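You operate a simulated robot arm through the tools that you are given. There is no shell and no other tool. Be economical: measure what you need, move in short steps, check, and stop when the job is done.

You are at the controls of a simulated robot arm. One attempt, no reset.

## Task
Fetch the lock pin and stand it on the pink chip. Press the counter clear button two times. Close the green bench drawer. Open the flap of the carton marked samples. Any order will do. Set down upright: lock pin.

The check looks at the end state, three seconds after you hand in, the way a careful person would. Anything else that was tipped, shoved, dropped, spilled or broken makes it a failure.

## Robot
A 6-joint arm with a two-finger gripper on a trunk, on a base that drives. Base frame: it is fixed to the floor where the robot stands at the start and does not move with it; the origin is under the middle of the robot, x ahead of it, y to its left, z up; the surface under the hand at the start is at about z = 550. Units: mm, degrees, N and s.
Its first joint turns from -166.0 to 166.0 degrees. Places, roughly: counter clear button [300, -800, 800]; flap of the carton marked samples [-3400, -1900, 900]; green bench drawer [-5300, 0, 700]; lock pin [500, 0, 500]; pink chip [1000, -250, 500]. Payload 3.43 kg.
The TCP is the grasp point between the finger pads, 20 mm short of the fingertips. In the tool frame z runs along the fingers and y along their closing line. The gripper opens to 190 mm. The gripper's body begins 248 mm behind the TCP.
Orientation is that of the tool frame in the base frame, as a unit quaternion [x, y, z, w]. With the fingers straight down and closing along the base's y, the tool's x points along the base's -x, its y along +y and its z along -z.

## Interface
- The arm moves only by the tool drive_tool. Its argument "motion" is a list of rows, each a list of 3 entries, a list of its own where there are three numbers: the turn, a rotation vector about the tool's x, y, z in degrees, then the shift along the tool's x, y, z in mm, then the gripper command, from -1 (shut) to 1 (fully open), values between in proportion. In form: [[[rx, ry, rz], [dx, dy, dz], fingers], ...]. A call has 1 to 20 rows; each row shifts and turns the commanded pose from where the row before left it, along the tool's axes as they then stand. Each row takes 0.2 s and may step no farther than 50 mm and 8.6 degrees from the row before; otherwise, or with a gripper value out of range, the whole call is refused. A pose out of reach is approached as far as the arm can. The call stops where the force on the tool passes 40 N (or 10 N more than at its start, if that is more) or the arm is blocked; 0.2 s more then pass. The fingers move at their own pace (about 45 mm/s each) and stop on an object; they squeeze with about 35 N. The grip force told is the motor's: it shows also when the fingers shut on nothing. Time passes only in rows, and 0.2 s behind the last, so rows that do not move let the fingers close. The reply holds the time, the measured pose of the TCP, the force on the tool along the base axes, the opening and the grip force, in the units named above and with some noise, with the torque about the TCP (base axes, N m) and any sound that the robot's microphone picked up.
- Cameras (640 x 400 px; columns grow to the right, rows downward): "scene" is now at [-6.3, 127, 1267.9]; the picture's right is [-0.81, -0.59, 0.00], its down [-0.35, 0.48, -0.80] and it looks along [0.47, -0.65, -0.60] (base axes); focal length 214 px, centre (320, 200). "wrist" rides on the gripper at [70, -8, -288] in the tool frame; the picture's right is [0.12, 0.99, 0.00], its down [-0.96, 0.12, -0.25] and it looks along [-0.25, 0.03, 0.97] (tool axes); focal length 261 px, centre (320, 200).
- capture(camera): a new picture of that camera. The clock stands still meanwhile.
- raise_lower(by): slides the trunk up (or, below 0, down) by that many mm; the arm and the scene camera ride with it, the base frame stays. It gives what a move gives, with no picture.
- base_move(legs): drives the robot by 1 to 6 legs, each [ahead, turn to the left] in mm and degrees, along the robot's own axes; the way and the turn of a leg run together, so that a leg with both is an arc; at most 1500 mm and 180 degrees a leg. The arm and the cameras ride along, it lands a little off, and it stops where it bumps. It gives what a move gives.
- pan_tilt(pan, tilt): turns the head with the scene camera to pan (to the left, within 155 degrees either way) and tilt (down, from -29 to 69), counted from straight ahead of the robot. It gives what a move gives.
- measure_at(camera, pixels): for up to 12 pixels [column, row] of the newest picture of that camera ("zoom" is the newest enlarged one), the place [x, y, z] in the base frame of the surface seen there, good to about 3 mm. The clock stands still meanwhile.
- close_up(camera, box): a new picture of the part [left, top, right, bottom] of that camera's present view, enlarged. The clock stands still meanwhile.
- hand_in(): hands the job in; it is judged then, once.

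Go step by step. Measure first, check grasps and placings, and put right what went wrong. The budget is 110 turns and 78 pictures, counting those below and the enlarged ones. Unless the task says otherwise, let go and move clear before handing in, and close with one line.

The tools are called after "Call:" as name(argument=value, ...) on one line, values as JSON. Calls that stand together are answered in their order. drive_tool: Moves the arm, as the interface text tells. Its arguments: {"type":"object","properties":{"motion":{"type":"array","items":{"type":"array"}}},"required":["motion"]} The other tools are called the same way: raise_lower (by) slides the trunk up or down; base_move (legs) drives the base; pan_tilt (pan, tilt) turns the head that bears the scene camera; capture (camera) takes a picture; measure_at (camera, pixels) gives the place of the surface under pixels of a picture; close_up (camera, box) takes an enlarged picture of a part of a camera's view; hand_in () hands the job in.

At the start:

```text
time: 0.0
position: [669.0, -264.6, 1158.9]
ee_rot: [-0.001, 1.0, 0.0, 0.0]
contact_force: [1.0, -0.3, 0.5]
wrist_torque: [-0.04, 0.02, -0.01]
grip_width: 189.7
grasp_force: 0.1
trunk travel left (down, up): [-75.0, 165.0]
robot x, y, heading: [0.2, 3.5, -0.1]
head pan, tilt: [-54.0, 36.8]
```

scene: 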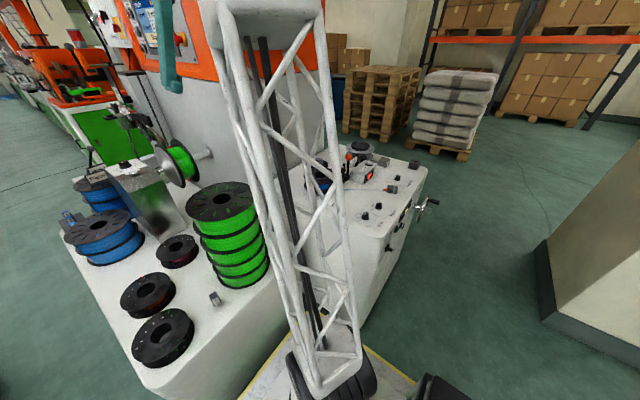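
wrist: 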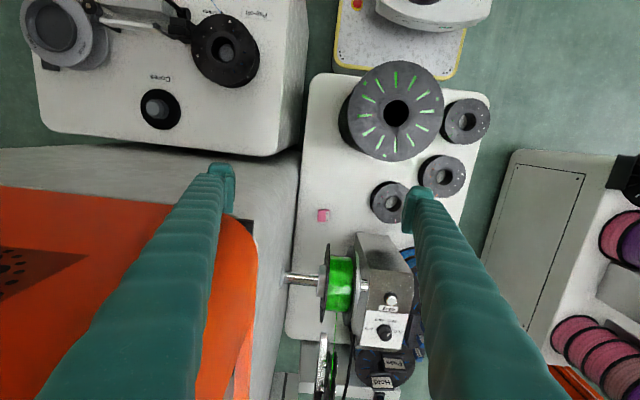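

The pink chip shows in the wrist picture near (323,215), and a small metal item is in the scene picture near (215,298). I'll measure these and enlarge the areas.

Call:
measure_at(camera="wrist", pixels=[[323, 215], [323, 240], [395, 110], [390, 200], [440, 175], [465, 122], [160, 108], [340, 285], [300, 280]])

Call:
close_up(camera="scene", box=[60, 130, 300, 390])

Call:
close_up(camera="scene", box=[300, 120, 460, 240])

Call:
pan_tilt(pan=0, tilt=45)

Call:
capture(camera="scene")

```text
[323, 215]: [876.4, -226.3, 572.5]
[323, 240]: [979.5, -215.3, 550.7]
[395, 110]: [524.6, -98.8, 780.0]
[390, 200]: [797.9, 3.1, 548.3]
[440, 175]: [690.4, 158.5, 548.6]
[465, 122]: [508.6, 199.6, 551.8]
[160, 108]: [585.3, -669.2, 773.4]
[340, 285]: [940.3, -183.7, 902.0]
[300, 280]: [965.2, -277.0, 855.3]
```

```text
1.54 times, centred on (180, 260) of scene
```

zoom: 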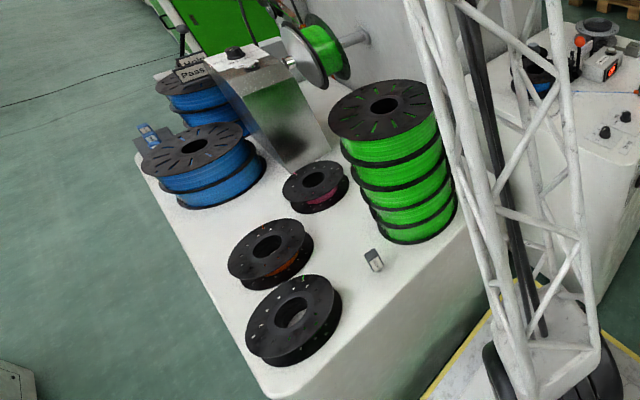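

```text
3.33 times, centred on (380, 180) of scene
```

zoom: 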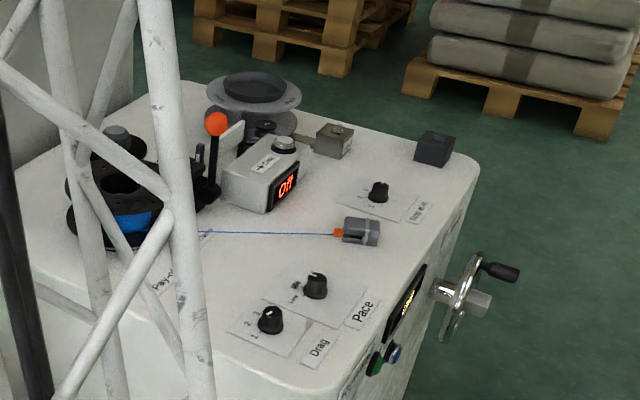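

```text
time: 1.2
position: [669.2, -264.1, 1159.7]
ee_rot: [0.0, 1.0, 0.0, 0.0]
contact_force: [-0.9, 0.4, 0.2]
wrist_torque: [0.01, -0.03, -0.01]
grip_width: 190.0
grasp_force: 0.0
trunk travel left (down, up): [-75.0, 165.0]
robot x, y, heading: [0.7, 1.0, 0.2]
head pan, tilt: [0.0, 45.0]
```

```text
73 pictures are left
```

scene: 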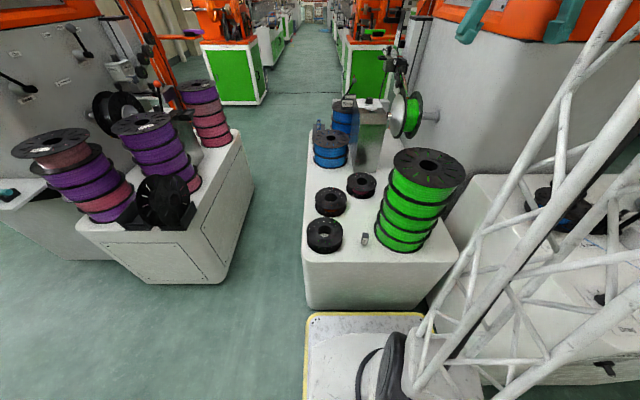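

The small grey item at (365,239) looks like the lock pin. I'll enlarge and measure it.

Call:
close_up(camera="scene", box=[320, 215, 400, 265])

Call:
measure_at(camera="zoom", pixels=[[320, 200], [345, 180], [360, 180], [350, 210], [365, 240], [320, 280], [200, 200], [500, 180], [520, 260]])

Call:
measure_at(camera="scene", pixels=[[364, 239], [364, 235], [325, 235], [330, 202], [361, 185], [427, 168], [400, 245], [305, 250], [440, 255]])

Call:
close_up(camera="wrist", box=[280, 180, 380, 250])

```text
8.00 times, centred on (360, 240) of scene
```

zoom: 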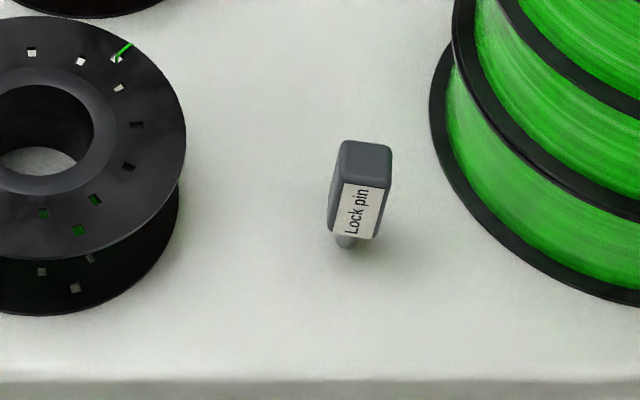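

```text
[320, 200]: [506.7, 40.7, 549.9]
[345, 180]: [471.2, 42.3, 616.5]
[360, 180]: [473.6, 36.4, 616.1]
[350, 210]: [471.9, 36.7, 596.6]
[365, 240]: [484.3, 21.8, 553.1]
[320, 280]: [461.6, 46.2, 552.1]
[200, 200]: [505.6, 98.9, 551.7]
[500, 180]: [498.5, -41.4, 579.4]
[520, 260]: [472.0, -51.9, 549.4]
```

```text
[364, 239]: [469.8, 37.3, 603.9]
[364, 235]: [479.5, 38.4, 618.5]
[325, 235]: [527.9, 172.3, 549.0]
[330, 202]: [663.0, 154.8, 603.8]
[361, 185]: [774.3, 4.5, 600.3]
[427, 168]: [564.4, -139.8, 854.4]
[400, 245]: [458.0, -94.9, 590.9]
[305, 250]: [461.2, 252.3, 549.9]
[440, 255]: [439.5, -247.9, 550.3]
```

```text
5.71 times, centred on (330, 215) of wrist
```

zoom: 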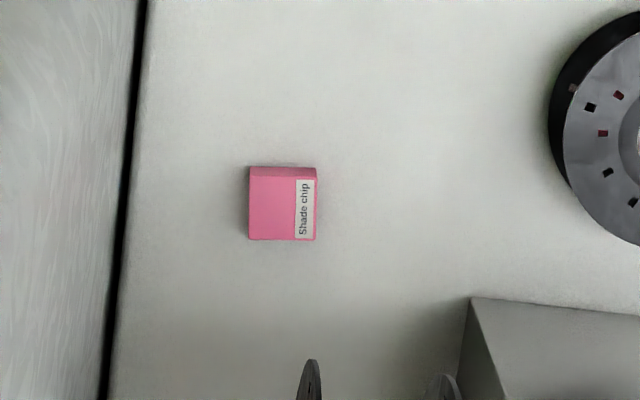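

The pin stands at about (478,38) with its head top at z≈618, and the chip is at (876,-226) with its top at 572. I'll measure the green stack's top and the chip edges to find the clearance for the gripper body.

Call:
measure_at(camera="scene", pixels=[[396, 160], [462, 172], [428, 183], [428, 151], [387, 205], [384, 240], [344, 236], [323, 250], [370, 105], [352, 130]])

Call:
measure_at(camera="zoom", pixels=[[252, 180], [252, 237], [292, 180], [292, 237], [312, 180], [312, 237], [272, 208], [500, 340], [450, 400], [150, 200]])

Call:
close_up(camera="wrist", box=[320, 40, 500, 240])

```text
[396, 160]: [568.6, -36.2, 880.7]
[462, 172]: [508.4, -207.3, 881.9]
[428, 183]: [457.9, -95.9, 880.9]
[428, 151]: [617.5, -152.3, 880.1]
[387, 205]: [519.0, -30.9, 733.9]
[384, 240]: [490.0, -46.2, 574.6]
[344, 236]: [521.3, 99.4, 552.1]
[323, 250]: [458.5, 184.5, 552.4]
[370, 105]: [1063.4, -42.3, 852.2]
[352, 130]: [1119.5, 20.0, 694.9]
```

```text
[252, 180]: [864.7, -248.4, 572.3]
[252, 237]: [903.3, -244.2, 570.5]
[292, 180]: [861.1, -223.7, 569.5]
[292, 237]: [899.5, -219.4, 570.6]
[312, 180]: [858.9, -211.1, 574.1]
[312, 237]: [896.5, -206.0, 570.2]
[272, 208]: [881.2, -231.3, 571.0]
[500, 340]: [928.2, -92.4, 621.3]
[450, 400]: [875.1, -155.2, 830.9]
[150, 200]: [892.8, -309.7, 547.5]
```

```text
2.00 times, centred on (410, 140) of wrist
```

zoom: 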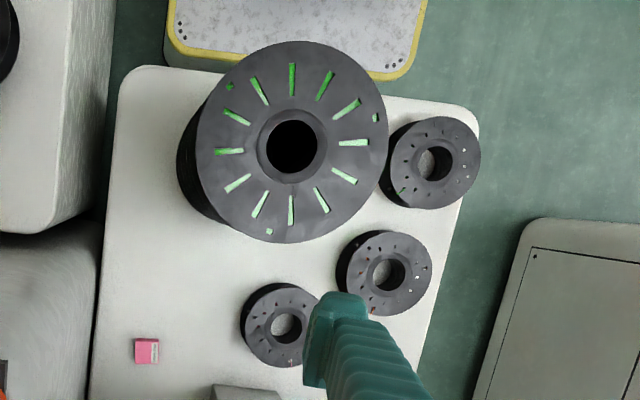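

The stack is a cylinder about 100 mm in radius around (538,-125), 881 tall, and the chip centre is about (880,-229). Before choosing the approach tilt, I'll measure the machine around the chip.

Call:
measure_at(camera="wrist", pixels=[[290, 165], [270, 180], [250, 160], [240, 235], [250, 260], [200, 165], [360, 238], [395, 240], [328, 262], [349, 262], [325, 310], [285, 275]])

Call:
close_up(camera="scene", box=[320, 60, 480, 200])

Call:
measure_at(camera="zoom", pixels=[[270, 100], [300, 250], [250, 150], [330, 150], [350, 90], [350, 200], [430, 170], [480, 250], [470, 80], [500, 320], [320, 290], [400, 160]])

```text
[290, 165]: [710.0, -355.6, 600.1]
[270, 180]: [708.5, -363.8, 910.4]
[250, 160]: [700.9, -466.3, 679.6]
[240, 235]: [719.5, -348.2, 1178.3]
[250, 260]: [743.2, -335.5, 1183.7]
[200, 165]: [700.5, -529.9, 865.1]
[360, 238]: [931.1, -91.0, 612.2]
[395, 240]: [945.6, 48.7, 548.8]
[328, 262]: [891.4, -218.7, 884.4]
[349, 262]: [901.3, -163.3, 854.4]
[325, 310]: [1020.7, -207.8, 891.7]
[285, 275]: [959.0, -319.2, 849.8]
```

```text
2.86 times, centred on (400, 130) of scene
```

zoom: 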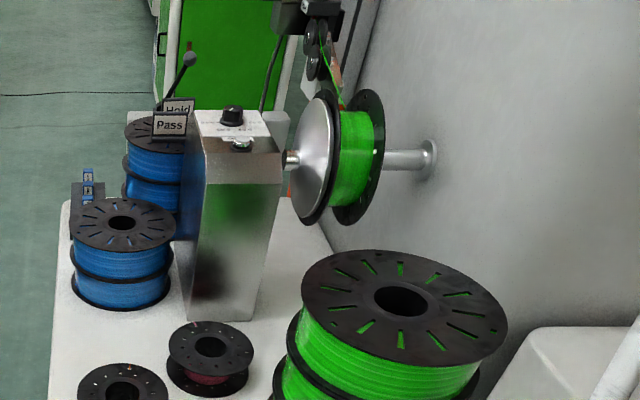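

```text
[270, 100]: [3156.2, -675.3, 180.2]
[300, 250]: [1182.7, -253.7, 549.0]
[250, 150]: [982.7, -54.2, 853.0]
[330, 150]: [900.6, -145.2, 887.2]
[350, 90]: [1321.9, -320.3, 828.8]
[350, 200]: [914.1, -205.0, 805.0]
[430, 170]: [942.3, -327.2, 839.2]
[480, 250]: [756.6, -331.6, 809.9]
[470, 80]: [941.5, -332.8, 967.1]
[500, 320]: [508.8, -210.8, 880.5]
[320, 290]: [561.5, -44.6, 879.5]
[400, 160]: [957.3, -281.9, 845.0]
```

The spool on its shaft (centre about (957,-200,850), radius ~90) overhangs the chip, and the wall is at y≈-332. I'll use a tool tilted 30° back for both pick and place, so I'm backing the base up 200 mm for reach and then tilting.

Call:
base_move(legs=[[-200, 0]])

Call:
drive_tool(motion=[[[0, -7.5, 0], [0, 40, 0], -0.2], [[0, -7.5, 0], [0, 40, 0], -0.2], [[0, -7.5, 0], [0, 40, 0], -0.2], [[0, -7.5, 0], [0, 40, 0], -0.2], [[0, 0, 0], [0, 48, 0], -0.2], [[0, 0, 0], [0, 48, 0], -0.2], [[0, 0, 0], [0, 46, 0], -0.2], [[0, 0, 0], [0, 0, 0], -0.2]])

Call:
capture(camera="wrist")

```text
time: 2.8
position: [470.3, -263.7, 1159.9]
ee_rot: [-0.001, 1.0, -0.001, 0.0]
contact_force: [-0.1, 0.4, 0.0]
wrist_torque: [-0.02, 0.01, 0.0]
grip_width: 190.1
grasp_force: 0.1
trunk travel left (down, up): [-75.0, 165.0]
robot x, y, heading: [-200.2, -2.1, 0.1]
head pan, tilt: [0.0, 45.0]
```

```text
time: 4.6
position: [468.6, 40.3, 1160.4]
ee_rot: [-0.001, 0.966, 0.0, 0.259]
contact_force: [0.0, -0.1, 0.0]
wrist_torque: [-0.01, 0.0, 0.03]
grip_width: 75.8
grasp_force: 0.1
trunk travel left (down, up): [-75.0, 165.0]
robot x, y, heading: [-199.6, 1.1, -0.2]
head pan, tilt: [0.0, 45.0]
```

```text
68 pictures are left
```

wrist: 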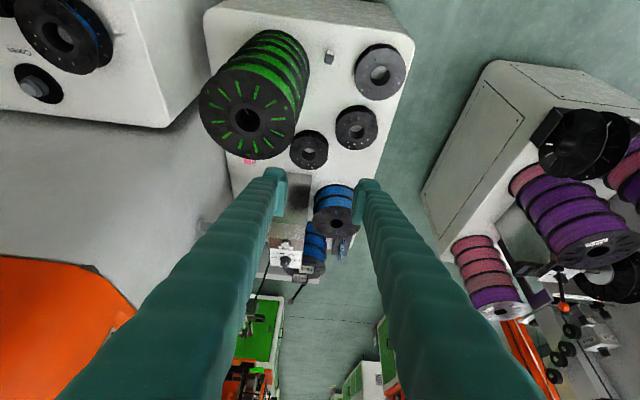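

The pin shows at (329,57). I'll enlarge and measure it.

Call:
close_up(camera="wrist", box=[300, 35, 364, 75])

Call:
measure_at(camera="zoom", pixels=[[260, 180], [335, 180], [295, 200], [275, 230], [325, 230], [300, 150], [300, 250], [260, 150], [340, 150]])

```text
10.00 times, centred on (332, 55) of wrist
```

zoom: 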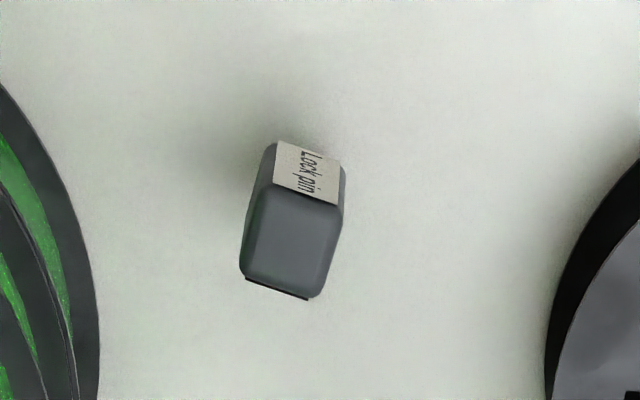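

```text
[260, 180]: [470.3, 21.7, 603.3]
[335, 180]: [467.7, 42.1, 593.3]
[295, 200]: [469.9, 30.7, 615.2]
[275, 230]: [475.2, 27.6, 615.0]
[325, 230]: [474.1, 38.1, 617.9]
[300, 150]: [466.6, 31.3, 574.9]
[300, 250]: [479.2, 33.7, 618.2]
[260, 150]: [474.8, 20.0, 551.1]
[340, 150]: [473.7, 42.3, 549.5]
```

The pin head is centred at about (477,33), top at 618 and yawed about 17°. I'll yaw the tool to match and come down to z≈660 over it.

Call:
drive_tool(motion=[[[4.25, 0, 7.36], [0, 0, 0], -0.2], [[4.25, 0, 7.36], [0, 0, 0], -0.2], [[0, 0, 0], [20.1, -0.38, 36.5], -0.2], [[0, 0, 0], [20.1, -0.38, 36.5], -0.2], [[0, 0, 0], [20.1, -0.38, 36.5], -0.2], [[0, 0, 0], [20.1, -0.38, 36.5], -0.2], [[0, 0, 0], [20.1, -0.38, 36.5], -0.2], [[0, 0, 0], [20.1, -0.38, 36.5], -0.2], [[0, 0, 0], [20.1, -0.38, 36.5], -0.2], [[0, 0, 0], [20.1, -0.38, 36.5], -0.2], [[0, 0, 0], [20.1, -0.38, 36.5], -0.2], [[0, 0, 0], [20.1, -0.38, 36.5], -0.2], [[0, 0, 0], [20.1, -0.38, 36.5], -0.2], [[0, 0, 0], [20.1, -0.38, 36.5], -0.2]])

Call:
capture(camera="wrist")

Call:
close_up(camera="wrist", box=[270, 130, 370, 200])

```text
time: 7.6
position: [477.1, 32.3, 659.1]
ee_rot: [0.143, 0.955, -0.038, 0.256]
contact_force: [0.0, -0.5, -0.1]
wrist_torque: [0.03, -0.06, 0.07]
grip_width: 76.0
grasp_force: 0.0
trunk travel left (down, up): [-75.0, 165.0]
robot x, y, heading: [-201.9, 0.8, 0.1]
head pan, tilt: [0.0, 45.0]
```

```text
66 pictures are left
```

wrist: 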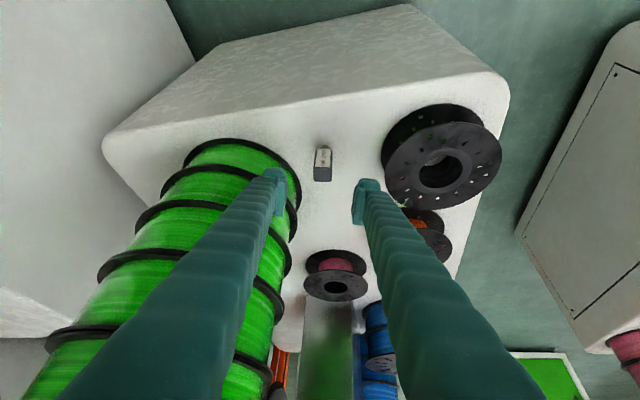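

```text
5.71 times, centred on (320, 165) of wrist
```

zoom: 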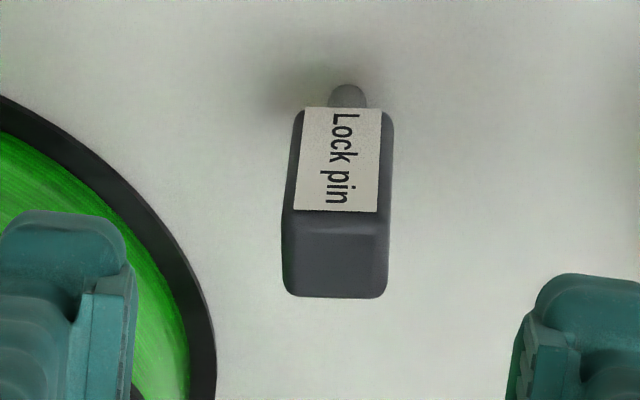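

The pin is now aligned with the fingers. I'll check its centre before the last drop.

Call:
measure_at(camera="zoom", pixels=[[335, 260], [335, 225], [335, 290], [295, 260], [380, 260], [335, 115], [348, 95]])

```text
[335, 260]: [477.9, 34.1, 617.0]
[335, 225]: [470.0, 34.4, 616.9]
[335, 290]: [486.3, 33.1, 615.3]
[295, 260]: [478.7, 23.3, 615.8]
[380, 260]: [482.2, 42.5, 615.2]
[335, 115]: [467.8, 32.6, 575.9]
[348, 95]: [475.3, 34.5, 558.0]
```

The centre is (478,33.5), right under the TCP. I'm descending 61 mm and closing.

Call:
drive_tool(motion=[[[0, 0, 0], [15, 0.8, 26.8], -0.2], [[0, 0, 0], [15, 0.8, 26.8], -0.2], [[0, 0, 0], [0, 0, 0], -1], [[0, 0, 0], [0, 0, 0], -1], [[0, 0, 0], [0, 0, 0], -1], [[0, 0, 0], [0, 0, 0], -1], [[0, 0, 0], [0, 0, 0], -1]])

Call:
close_up(camera="wrist", box=[240, 110, 400, 250])

```text
time: 9.2
position: [479.8, 34.5, 601.1]
ee_rot: [0.142, 0.955, -0.038, 0.256]
contact_force: [0.1, -0.1, -0.7]
wrist_torque: [-0.01, 0.02, 0.0]
grip_width: 22.4
grasp_force: 35.4
trunk travel left (down, up): [-75.0, 165.0]
robot x, y, heading: [-196.3, 0.7, -0.0]
head pan, tilt: [0.0, 45.0]
```

```text
2.86 times, centred on (320, 180) of wrist
```

zoom: 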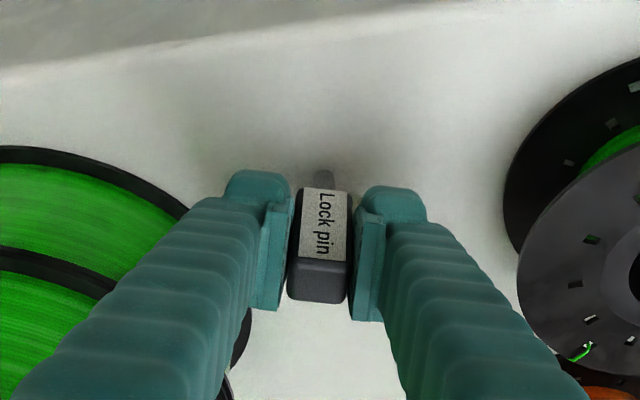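

The pin is gripped at 22.4 mm with 35 N. I'm lifting it 150 mm, going around the left of the stack, and stopping short of the chip.

Call:
drive_tool(motion=[[[0, 0, 0], [-18.9, 0, -32.7], -1], [[0, 0, 0], [-18.9, 0, -32.7], -1], [[0, 0, 0], [-18.9, 0, -32.7], -1], [[0, 0, 0], [-18.9, 0, -32.7], -1], [[0, 0, 0], [-37, 12.2, 21.3], -1], [[0, 0, 0], [-37, 12.2, 21.3], -1], [[0, 0, 0], [-37, 12.2, 21.3], -1], [[0, 0, 0], [-37, 12.2, 21.3], -1], [[0, 0, 0], [-37, 12.2, 21.3], -1], [[0, 0, 0], [-24.8, -32.2, 14.3], -1], [[0, 0, 0], [-24.8, -32.2, 14.3], -1], [[0, 0, 0], [-24.8, -32.2, 14.3], -1], [[0, 0, 0], [-24.8, -32.2, 14.3], -1], [[0, 0, 0], [-24.8, -32.2, 14.3], -1], [[0, 0, 0], [-24.8, -32.2, 14.3], -1], [[0, 0, 0], [0, 0, 0], -1]])

Call:
capture(camera="wrist")

Call:
capture(camera="scene")

```text
time: 12.6
position: [809.4, -206.0, 750.0]
ee_rot: [0.142, 0.955, -0.038, 0.256]
contact_force: [0.9, 0.3, -0.9]
wrist_torque: [0.03, -0.01, 0.02]
grip_width: 22.9
grasp_force: 34.8
trunk travel left (down, up): [-75.0, 165.0]
robot x, y, heading: [-200.5, -2.8, 0.3]
head pan, tilt: [0.0, 45.0]
```

```text
63 pictures are left
```

wrist: 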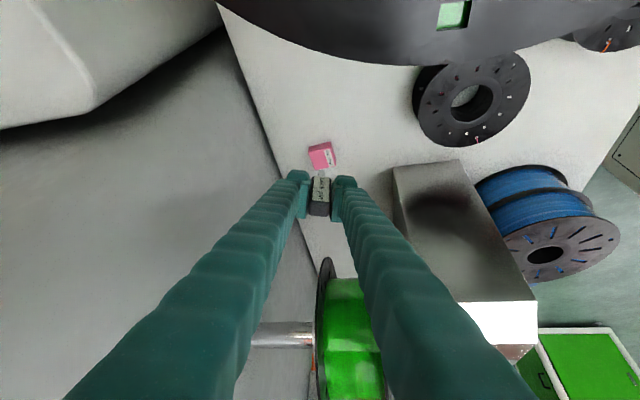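

```text
62 pictures are left
```

scene: 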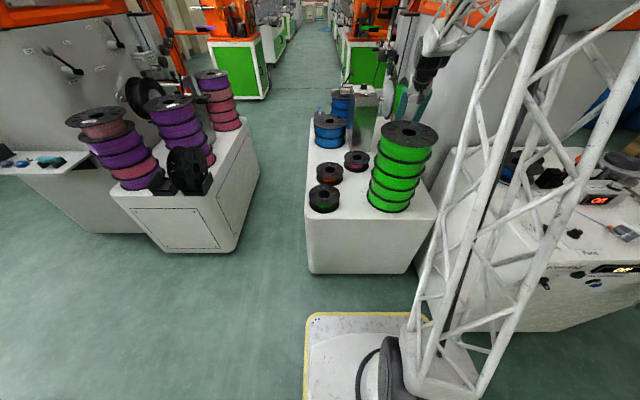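

The chip shows at (322,155) with the pin held just ahead of it. I'll re-measure the chip from close by, along with the pin stem.

Call:
close_up(camera="wrist", box=[280, 130, 360, 220])

Call:
measure_at(camera="wrist", pixels=[[311, 148], [330, 144], [315, 166], [334, 161], [321, 156], [345, 130], [321, 176], [320, 190], [319, 210], [324, 290], [350, 285]])

```text
4.44 times, centred on (320, 175) of wrist
```

zoom: 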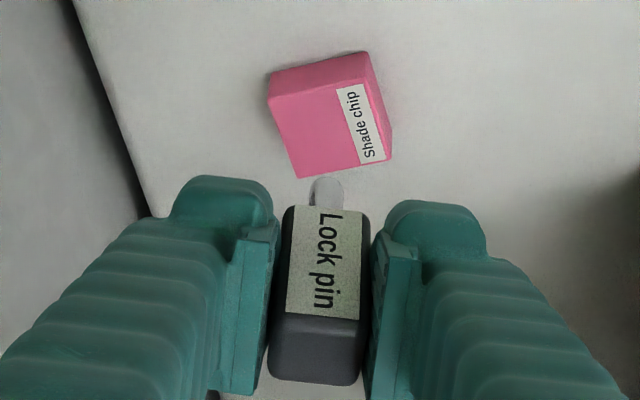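

```text
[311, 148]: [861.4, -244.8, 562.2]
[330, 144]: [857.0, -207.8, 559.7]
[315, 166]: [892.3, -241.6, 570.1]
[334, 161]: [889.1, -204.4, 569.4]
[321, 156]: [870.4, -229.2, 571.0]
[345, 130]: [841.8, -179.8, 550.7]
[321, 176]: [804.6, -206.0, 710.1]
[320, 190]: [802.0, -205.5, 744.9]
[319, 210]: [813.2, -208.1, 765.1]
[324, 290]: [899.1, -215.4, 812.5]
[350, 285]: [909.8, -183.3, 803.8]
```

I'll measure the chip's top corners in the enlarged picture.

Call:
measure_at(camera="zoom", pixels=[[275, 103], [366, 86], [299, 173], [386, 155], [332, 128], [325, 185], [320, 355]])

```text
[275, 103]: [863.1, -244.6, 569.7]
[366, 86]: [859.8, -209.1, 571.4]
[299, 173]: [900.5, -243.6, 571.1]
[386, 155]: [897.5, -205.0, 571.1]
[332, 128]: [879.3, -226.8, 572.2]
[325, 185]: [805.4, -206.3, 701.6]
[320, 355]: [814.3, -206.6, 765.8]
```

The chip centre is (880,-226) with its top at 571. I'm going in to about 7 mm above the resting height.

Call:
drive_tool(motion=[[[0, 0, 0], [-0.7, 0.4, 35.6], -1], [[0, 0, 0], [-0.7, 0.4, 35.6], -1], [[0, 0, 0], [-0.7, 0.4, 35.6], -1], [[0, 0, 0], [-0.7, 0.4, 35.6], -1], [[0, 0, 0], [0, 0, 0], -1]])

Call:
close_up(camera="wrist", box=[280, 130, 360, 220])

Call:
close_up(camera="scene", box=[340, 60, 460, 180])

```text
time: 13.8
position: [881.6, -225.8, 625.0]
ee_rot: [0.141, 0.956, -0.038, 0.255]
contact_force: [0.3, -0.1, -0.7]
wrist_torque: [-0.01, -0.02, -0.02]
grip_width: 22.6
grasp_force: 34.6
trunk travel left (down, up): [-75.0, 165.0]
robot x, y, heading: [-201.9, -0.9, 0.0]
head pan, tilt: [0.0, 45.0]
```

```text
4.44 times, centred on (320, 175) of wrist
```

zoom: 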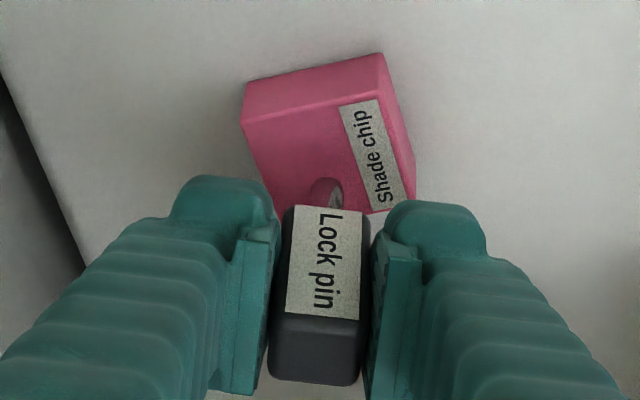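

```text
3.33 times, centred on (400, 120) of scene
```

zoom: 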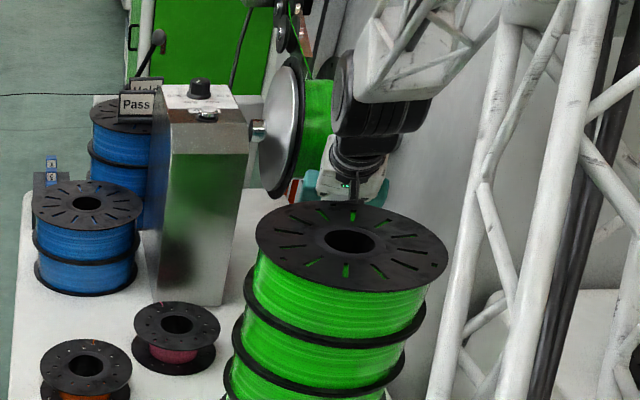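

The pin's foot shows around (325,190), a little toward the far edge of the chip. I'll measure it against the chip's edges.

Call:
measure_at(camera="wrist", pixels=[[311, 158], [327, 152], [320, 173], [321, 176], [342, 178], [338, 170], [312, 170]])

Call:
close_up(camera="wrist", box=[300, 150, 350, 185])

Call:
measure_at(camera="zoom", pixels=[[260, 230], [260, 260], [245, 300], [290, 240], [200, 310], [450, 300], [445, 345], [300, 270], [280, 215]])

```text
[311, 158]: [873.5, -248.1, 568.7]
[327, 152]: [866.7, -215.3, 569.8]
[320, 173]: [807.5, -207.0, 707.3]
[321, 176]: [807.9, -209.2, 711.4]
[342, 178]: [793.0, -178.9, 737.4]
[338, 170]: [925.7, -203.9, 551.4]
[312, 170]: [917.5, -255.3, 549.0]
```

```text
11.43 times, centred on (325, 168) of wrist
```

zoom: 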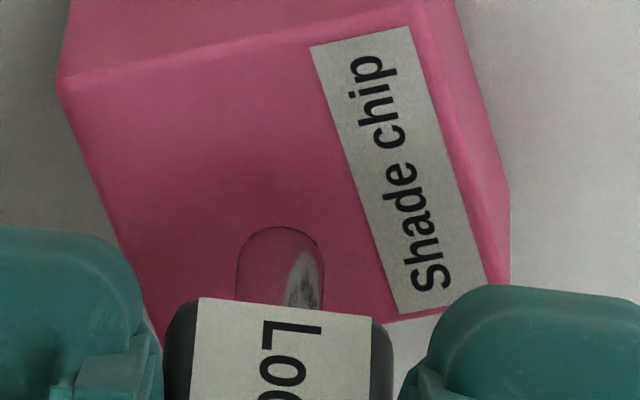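

```text
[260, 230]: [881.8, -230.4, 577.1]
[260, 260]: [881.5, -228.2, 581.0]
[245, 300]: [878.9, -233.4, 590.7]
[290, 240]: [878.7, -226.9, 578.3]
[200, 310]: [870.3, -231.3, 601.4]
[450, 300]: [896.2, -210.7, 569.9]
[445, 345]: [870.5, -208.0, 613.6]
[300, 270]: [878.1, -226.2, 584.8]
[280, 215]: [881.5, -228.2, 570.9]
```

The pin foot is about (883,-228,576), over the chip centre at (880,-226). I'm shifting back 2 mm and lowering 4 mm.

Call:
drive_tool(motion=[[[0, 0, 0], [1.7, 0, -1], -1], [[0, 0, 0], [1, 0, 1.73], -1], [[0, 0, 0], [1, 0, 1.73], -1], [[0, 0, 0], [0, 0, 0], -1]])

```text
time: 14.8
position: [878.1, -224.1, 623.7]
ee_rot: [0.142, 0.955, -0.038, 0.256]
contact_force: [-0.5, 0.0, -0.4]
wrist_torque: [0.02, -0.02, 0.04]
grip_width: 22.4
grasp_force: 35.1
trunk travel left (down, up): [-75.0, 165.0]
robot x, y, heading: [-195.5, -1.5, 0.0]
head pan, tilt: [0.0, 45.0]
```

No contact yet, with forces around 0. I'll lower in 1 mm steps.

Call:
drive_tool(motion=[[[0, 0, 0], [0.5, 0, 0.87], -1], [[0, 0, 0], [0.5, 0, 0.87], -1], [[0, 0, 0], [0, 0, 0], -1]])

Call:
close_up(camera="wrist", box=[300, 150, 350, 185])

Call:
measure_at(camera="zoom", pixels=[[260, 220], [260, 230], [260, 260], [280, 205], [270, 245]])

```text
time: 15.6
position: [877.9, -224.8, 621.0]
ee_rot: [0.142, 0.955, -0.038, 0.256]
contact_force: [0.6, -0.7, 0.2]
wrist_torque: [0.03, -0.01, 0.01]
grip_width: 22.5
grasp_force: 35.0
trunk travel left (down, up): [-75.0, 165.0]
robot x, y, heading: [-204.9, 0.6, 0.1]
head pan, tilt: [0.0, 45.0]
```

```text
11.43 times, centred on (325, 168) of wrist
```

zoom: 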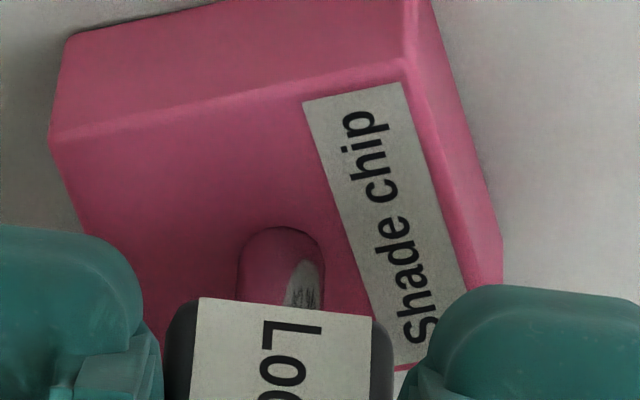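

```text
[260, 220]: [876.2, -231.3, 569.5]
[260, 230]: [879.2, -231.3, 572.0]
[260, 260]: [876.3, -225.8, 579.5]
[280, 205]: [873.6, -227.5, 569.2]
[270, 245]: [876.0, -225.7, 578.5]
```

The pin is nearly touching. I'll keep lowering in small steps until the force shows.

Call:
drive_tool(motion=[[[0, 0, 0], [0.5, 0, 0.87], -1], [[0, 0, 0], [0, 0, 0], -1]])

Call:
drive_tool(motion=[[[0, 0, 0], [0.5, 0, 0.87], -1], [[0, 0, 0], [0, 0, 0], -1]])

```text
time: 16.2
position: [878.3, -224.7, 620.1]
ee_rot: [0.142, 0.955, -0.038, 0.257]
contact_force: [0.1, 0.8, 5.8]
wrist_torque: [0.0, -0.03, 0.03]
grip_width: 22.2
grasp_force: 35.2
trunk travel left (down, up): [-75.0, 165.0]
robot x, y, heading: [-200.7, -1.0, 0.1]
head pan, tilt: [0.0, 45.0]
```

```text
time: 16.8
position: [877.4, -225.1, 620.3]
ee_rot: [0.141, 0.955, -0.038, 0.257]
contact_force: [0.4, -1.4, 13.6]
wrist_torque: [-0.07, -0.09, -0.02]
grip_width: 22.4
grasp_force: 34.7
trunk travel left (down, up): [-75.0, 165.0]
robot x, y, heading: [-198.5, 2.0, 0.0]
head pan, tilt: [0.0, 45.0]
```

Contact shows 13.6 N upward. I'm releasing the pin and checking it before retreating.

Call:
drive_tool(motion=[[[0, 0, 0], [-0.5, 0, -0.87], -1], [[0, 0, 0], [0, 0, 0], -0.7], [[0, 0, 0], [0, 0, 0], -0.45], [[0, 0, 0], [0, 0, 0], -0.45]])

Call:
close_up(camera="wrist", box=[260, 120, 380, 230])

```text
time: 17.8
position: [876.8, -224.9, 618.9]
ee_rot: [0.142, 0.955, -0.038, 0.256]
contact_force: [-0.3, -0.1, 0.0]
wrist_torque: [-0.02, -0.02, -0.01]
grip_width: 52.4
grasp_force: 0.0
trunk travel left (down, up): [-75.0, 165.0]
robot x, y, heading: [-201.1, -0.6, -0.0]
head pan, tilt: [0.0, 45.0]
```

```text
3.64 times, centred on (320, 175) of wrist
```

zoom: 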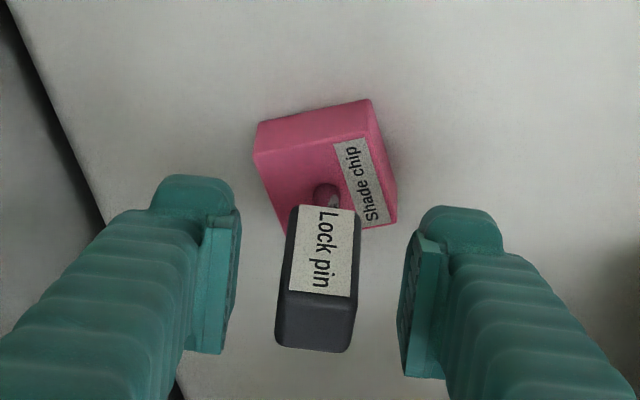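

The pin stands alone on the chip. I'm retreating straight back along the tool axis.

Call:
drive_tool(motion=[[[0, 0, 0], [0, 0, -20], -0.45], [[0, 0, 0], [0, 0, -40], -0.45], [[0, 0, 0], [0, 0, -40], -0.45], [[0, 0, 0], [0, 0, -40], -0.45], [[0, 0, 0], [0, 0, -40], -0.45], [[0, 0, 0], [0, 0, -40], -0.45], [[0, 0, 0], [0, 0, -40], -0.45], [[0, 0, 0], [0, 0, -40], -0.45], [[0, 0, 0], [0, 0, -40], -0.45], [[0, 0, 0], [0, 0, -40], -0.45], [[0, 0, 0], [-15, 0, -26], -0.45]])

Call:
capture(camera="wrist")

Call:
pan_tilt(pan=-62, tilt=30)

Call:
capture(camera="scene")

```text
time: 20.2
position: [695.5, -168.9, 981.3]
ee_rot: [0.142, 0.956, -0.038, 0.255]
contact_force: [1.2, 0.1, -0.6]
wrist_torque: [0.03, 0.02, 0.01]
grip_width: 52.2
grasp_force: 0.1
trunk travel left (down, up): [-75.0, 165.0]
robot x, y, heading: [-202.6, 4.1, 0.4]
head pan, tilt: [0.0, 45.0]
```

```text
55 pictures are left
```

wrist: 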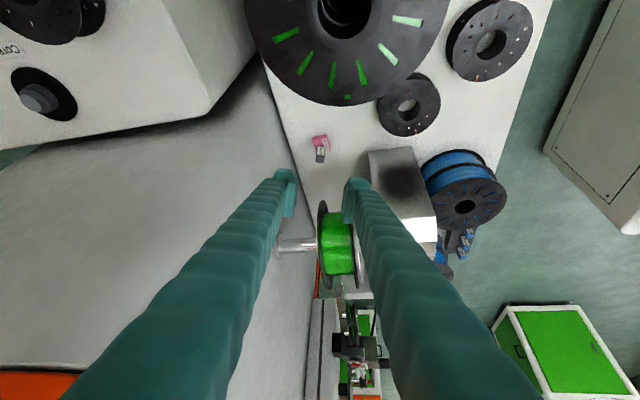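

```text
time: 21.6
position: [694.9, -170.9, 981.3]
ee_rot: [0.141, 0.956, -0.037, 0.256]
contact_force: [0.1, 0.8, 0.9]
wrist_torque: [0.0, 0.03, 0.0]
grip_width: 52.2
grasp_force: 0.0
trunk travel left (down, up): [-75.0, 165.0]
robot x, y, heading: [-200.2, -1.0, 0.3]
head pan, tilt: [-62.0, 30.0]
```

```text
54 pictures are left
```

scene: 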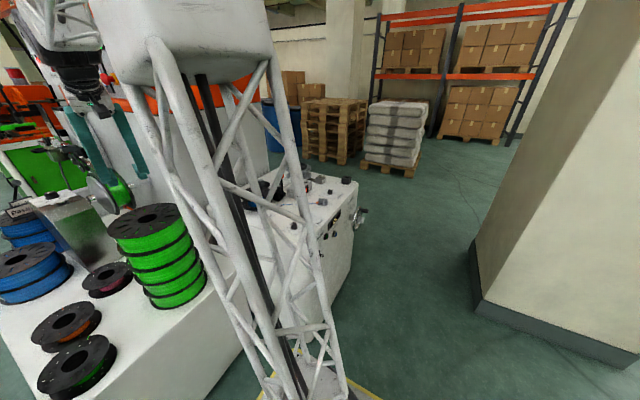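

The pin stands on the chip. The counter is partly behind the trunk near (295,190), so I'll enlarge that part.

Call:
close_up(camera="scene", box=[240, 150, 380, 240])

```text
4.44 times, centred on (310, 195) of scene
```

zoom: 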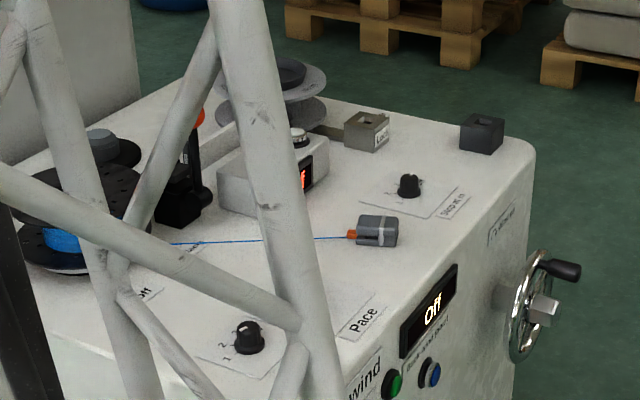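

The trunk hides the counter here, so I'll use the wrist camera. I'm straightening the tool and carrying it, high up, over the counter bench.

Call:
drive_tool(motion=[[[0, 7.5, 0], [0, 0, 0], -1], [[0, 7.5, 0], [0, 0, 0], -1], [[0, 7.5, 0], [0, 0, 0], -1], [[0, 7.5, 0], [0, 0, 0], -1], [[0, 0, 0], [40.8, -17.7, -16.7], -1], [[0, 0, 0], [40.8, -17.7, -16.7], -1], [[0, 0, 0], [40.8, -17.7, -16.7], -1], [[0, 0, 0], [40.8, -17.7, -16.7], -1], [[0, 0, 0], [40.8, -17.7, -16.7], -1], [[0, 0, 0], [40.8, -17.7, -16.7], -1], [[0, 0, 0], [-1.7, -46.5, 0], -1], [[0, 0, 0], [-1.7, -46.5, 0], -1], [[0, 0, 0], [-1.7, -46.5, 0], -1], [[0, 0, 0], [-1.7, -46.5, 0], -1], [[0, 0, 0], [-1.7, -46.5, 0], -1], [[0, 0, 0], [-1.7, -46.5, 0], -1], [[0, 0, 0], [-1.7, -46.5, 0], -1], [[0, 0, 0], [-1.7, -46.5, 0], -1], [[0, 0, 0], [-1.7, -46.5, 0], -1], [[0, 0, 0], [-1.7, -46.5, 0], -1]])

Call:
capture(camera="wrist")

```text
time: 25.8
position: [310.5, -649.2, 1081.2]
ee_rot: [0.147, 0.989, 0.001, 0.0]
contact_force: [0.3, 0.3, 0.4]
wrist_torque: [-0.19, 0.06, -0.03]
grip_width: 0.1
grasp_force: 34.1
trunk travel left (down, up): [-75.0, 165.0]
robot x, y, heading: [-199.3, 0.6, 0.2]
head pan, tilt: [-62.0, 30.0]
```

```text
52 pictures are left
```

wrist: 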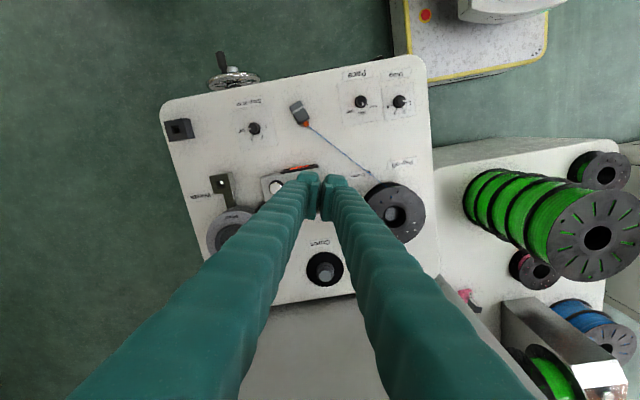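

Call:
close_up(camera="wrist", box=[190, 130, 350, 230])

Call:
measure_at(camera="zoom", pixels=[[345, 225], [335, 215], [320, 260], [420, 200], [400, 150], [300, 190], [250, 160], [120, 190], [140, 270], [150, 340], [370, 225]])

```text
4.00 times, centred on (270, 180) of wrist
```

zoom: 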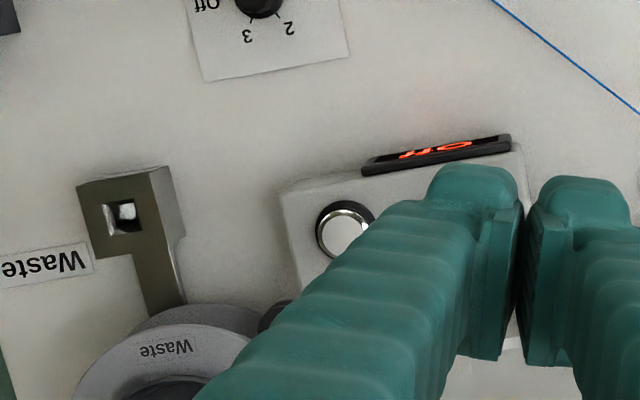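

```text
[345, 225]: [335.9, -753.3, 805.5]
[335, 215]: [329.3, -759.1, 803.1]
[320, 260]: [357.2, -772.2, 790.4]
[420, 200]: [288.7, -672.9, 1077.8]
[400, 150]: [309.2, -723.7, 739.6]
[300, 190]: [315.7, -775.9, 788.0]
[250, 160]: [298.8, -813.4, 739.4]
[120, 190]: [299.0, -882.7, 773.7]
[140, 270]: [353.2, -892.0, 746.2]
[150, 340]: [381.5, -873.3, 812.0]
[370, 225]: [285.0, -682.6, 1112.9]
```

The button is near (337,-753,805), partly hidden by a finger. I'm shifting the tool ahead so that the camera sees the whole counter.

Call:
drive_tool(motion=[[[0, 0, 0], [-40, -30, 0], -1], [[0, 0, 0], [-40, -30, 0], -1], [[0, 0, 0], [-40, -30, 0], -1]])

Call:
capture(camera="wrist")

Call:
close_up(camera="wrist", box=[250, 90, 390, 190])

```text
time: 26.6
position: [392.4, -762.4, 1066.6]
ee_rot: [0.148, 0.989, -0.002, 0.002]
contact_force: [-1.3, -1.3, -0.2]
wrist_torque: [0.31, -0.31, -0.04]
grip_width: 0.0
grasp_force: 34.3
out of reach, approached as far as the arm can: row 3
trunk travel left (down, up): [-75.0, 165.0]
robot x, y, heading: [-203.6, -3.2, 0.1]
head pan, tilt: [-62.0, 30.0]
```

```text
50 pictures are left
```

wrist: 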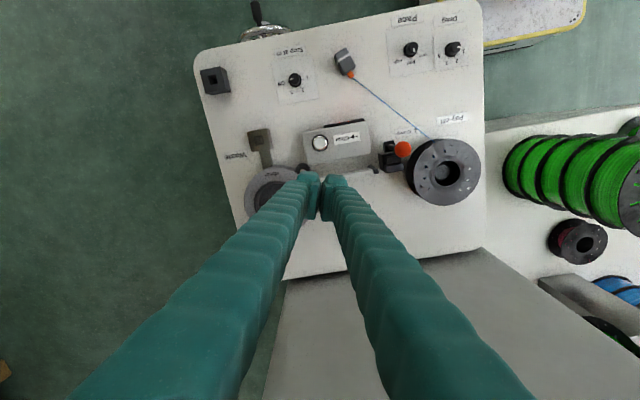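

```text
4.00 times, centred on (320, 140) of wrist
```

zoom: 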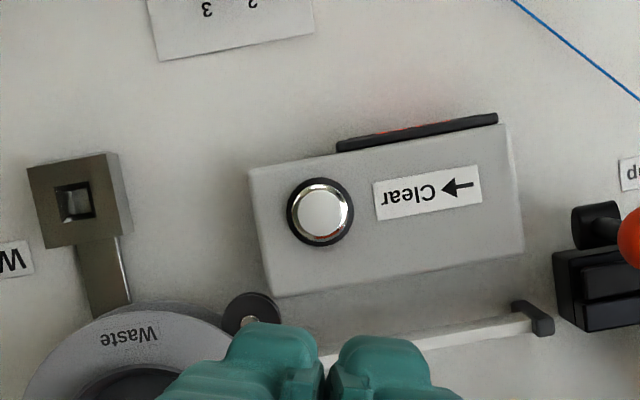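

The label "Clear" with its arrow confirms the button at zoom (322,212). I'll measure it.

Call:
measure_at(camera="zoom", pixels=[[322, 212], [310, 205], [335, 220], [320, 185], [293, 210], [351, 208], [322, 243], [285, 260], [480, 240], [250, 305], [380, 340], [630, 235]])

```text
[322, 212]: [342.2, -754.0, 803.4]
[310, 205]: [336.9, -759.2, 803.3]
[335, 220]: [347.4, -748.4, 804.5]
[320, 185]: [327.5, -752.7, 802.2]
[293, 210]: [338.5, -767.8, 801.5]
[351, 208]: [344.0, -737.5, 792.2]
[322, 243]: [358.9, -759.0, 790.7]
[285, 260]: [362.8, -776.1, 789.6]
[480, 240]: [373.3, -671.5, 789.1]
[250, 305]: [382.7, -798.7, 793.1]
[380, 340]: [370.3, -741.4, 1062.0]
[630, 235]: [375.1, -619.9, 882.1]
```

The button centre is (341,-754), with its top at 803 and the box top at 790. I'm moving over it and down to about z 880.

Call:
drive_tool(motion=[[[0, 0, 0], [19, -0.3, 0], -1], [[0, 0, 0], [19, -0.3, 0], -1], [[0, 0, 0], [19, -0.3, 0], -1], [[0, 0, 0], [0, 0, 45], -1], [[0, 0, 0], [0, 0, 45], -1], [[0, 0, 0], [0, 0, 45], -1], [[0, 0, 0], [0, 0, 45], -1], [[0, 0, 0], [0, 0, 0], -1]])

```text
time: 28.4
position: [336.5, -745.7, 885.1]
ee_rot: [0.147, 0.989, 0.0, -0.001]
contact_force: [0.4, 0.3, -0.1]
wrist_torque: [0.01, 0.01, -0.01]
grip_width: 0.1
grasp_force: 34.0
trunk travel left (down, up): [-75.0, 165.0]
robot x, y, heading: [-200.7, 1.5, 0.3]
head pan, tilt: [-62.0, 30.0]
```

The tool is at (336.5,-745.7,885). I'm centring on the button and lowering the tips to about 810.

Call:
drive_tool(motion=[[[0, 0, 0], [-6.7, -6.6, 0], -1], [[0, 0, 0], [0, 0, 27], -1], [[0, 0, 0], [0, 0, 27], -1], [[0, 0, 0], [0, 0, 0], -1]])

Call:
close_up(camera="wrist", box=[240, 110, 400, 210])

Call:
close_up(camera="scene", box=[240, 150, 380, 240])

```text
time: 29.4
position: [343.3, -753.1, 829.8]
ee_rot: [0.147, 0.989, 0.0, 0.0]
contact_force: [-0.1, 0.4, -0.3]
wrist_torque: [-0.02, 0.0, 0.03]
grip_width: 0.1
grasp_force: 34.4
trunk travel left (down, up): [-75.0, 165.0]
robot x, y, heading: [-202.6, 1.1, 0.1]
head pan, tilt: [-62.0, 30.0]
```

```text
4.00 times, centred on (320, 160) of wrist
```

zoom: 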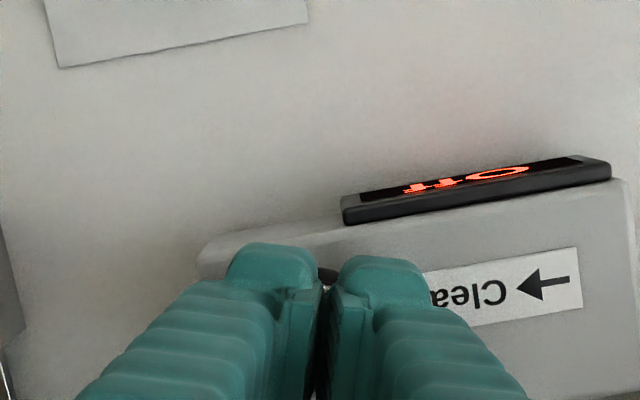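

```text
4.44 times, centred on (310, 195) of scene
```

zoom: 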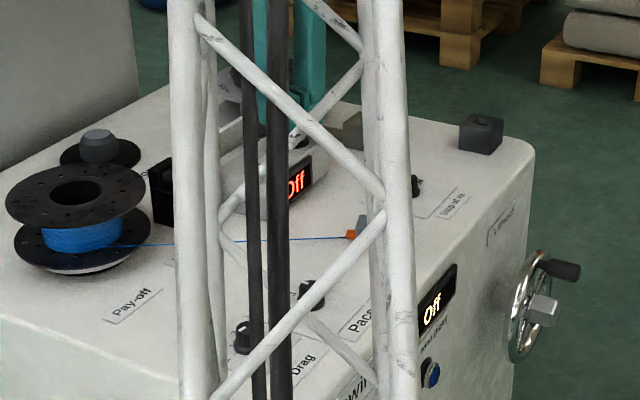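

The tips hang centred over the button with the tip z at about 810. I'm pressing down in 2 mm steps and listening for a click.

Call:
drive_tool(motion=[[[0, 0, 0], [0, 0, 3], -1], [[0, 0, 0], [0, 0, 2], -1], [[0, 0, 0], [0, 0, 2], -1], [[0, 0, 0], [0, 0, 1], -1]])

```text
time: 30.4
position: [342.0, -752.8, 823.8]
ee_rot: [0.147, 0.989, 0.001, -0.001]
contact_force: [-0.7, 0.5, 1.2]
wrist_torque: [0.0, 0.01, -0.03]
grip_width: 6.1
grasp_force: 34.9
trunk travel left (down, up): [-75.0, 165.0]
robot x, y, heading: [-200.7, -2.6, 0.0]
head pan, tilt: [-62.0, 30.0]
```

The fingers opened to 6.1 mm, so something is wedging between them. I'm looking before pressing on.

Call:
close_up(camera="wrist", box=[240, 110, 400, 210])

Call:
drive_tool(motion=[[[0, 0, 0], [0, 0, 0], -1], [[0, 0, 0], [0, 0, 0], -1]])

```text
4.00 times, centred on (320, 160) of wrist
```

zoom: 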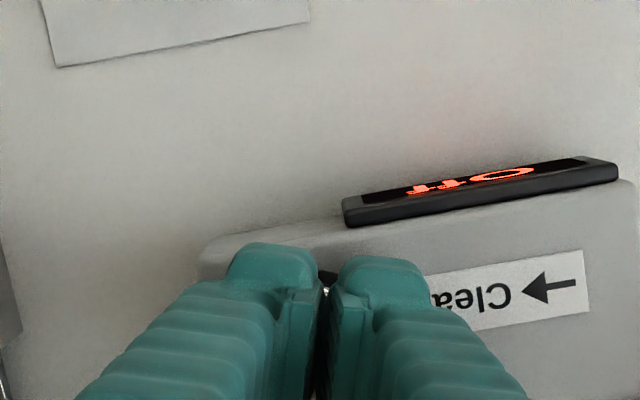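

```text
time: 30.9
position: [342.7, -754.1, 823.5]
ee_rot: [0.146, 0.989, 0.0, 0.0]
contact_force: [0.2, 0.8, 1.1]
wrist_torque: [-0.03, 0.03, 0.0]
grip_width: 5.5
grasp_force: 34.4
trunk travel left (down, up): [-75.0, 165.0]
robot x, y, heading: [-198.6, 0.5, 0.3]
head pan, tilt: [-62.0, 30.0]
```

The button's dome is spreading the closed tips, so nothing pushes on it squarely. I'm lifting off, opening the fingers to 30 mm and centring the one (-y) fingertip over the button.

Call:
drive_tool(motion=[[[0, 0, 0], [0, 0, -10], -1], [[0, 0, 0], [0, 0, -10], -0.684], [[0, 0, 0], [0, 11.5, 0], -0.684], [[0, 0, 0], [0, 11.5, 0], -0.684], [[0, 0, 0], [0, 0, 0], -0.684]])

Call:
close_up(camera="wrist", box=[240, 110, 400, 210])

```text
time: 32.1
position: [349.3, -731.6, 844.5]
ee_rot: [0.146, 0.989, -0.001, 0.0]
contact_force: [-0.1, 0.2, 1.1]
wrist_torque: [-0.01, 0.02, -0.02]
grip_width: 30.1
grasp_force: 0.1
trunk travel left (down, up): [-75.0, 165.0]
robot x, y, heading: [-199.4, 0.0, 0.1]
head pan, tilt: [-62.0, 30.0]
```

```text
4.00 times, centred on (320, 160) of wrist
```

zoom: 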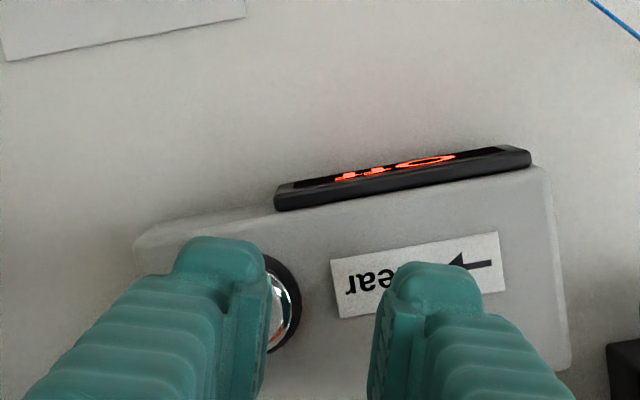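

The -y fingertip now covers the button centre, with the ring's right edge visible at (298,300). I'm pressing down in small steps.

Call:
drive_tool(motion=[[[0, 0, 0], [0, -1, 10], -0.684], [[0, 0, 0], [0, 0, 8], -0.684], [[0, 0, 0], [0, 0, 2], -0.684], [[0, 0, 0], [0, 0, 2], -0.684], [[0, 0, 0], [0, 0, 1], -0.684]])

```text
time: 33.4
position: [348.6, -732.8, 820.6]
ee_rot: [0.147, 0.989, 0.0, 0.0]
contact_force: [-0.3, -0.7, 2.9]
wrist_torque: [-0.11, 0.02, -0.02]
grip_width: 29.9
grasp_force: 0.1
trunk travel left (down, up): [-75.0, 165.0]
robot x, y, heading: [-202.1, 0.2, 0.1]
head pan, tilt: [-62.0, 30.0]
heard: click
```

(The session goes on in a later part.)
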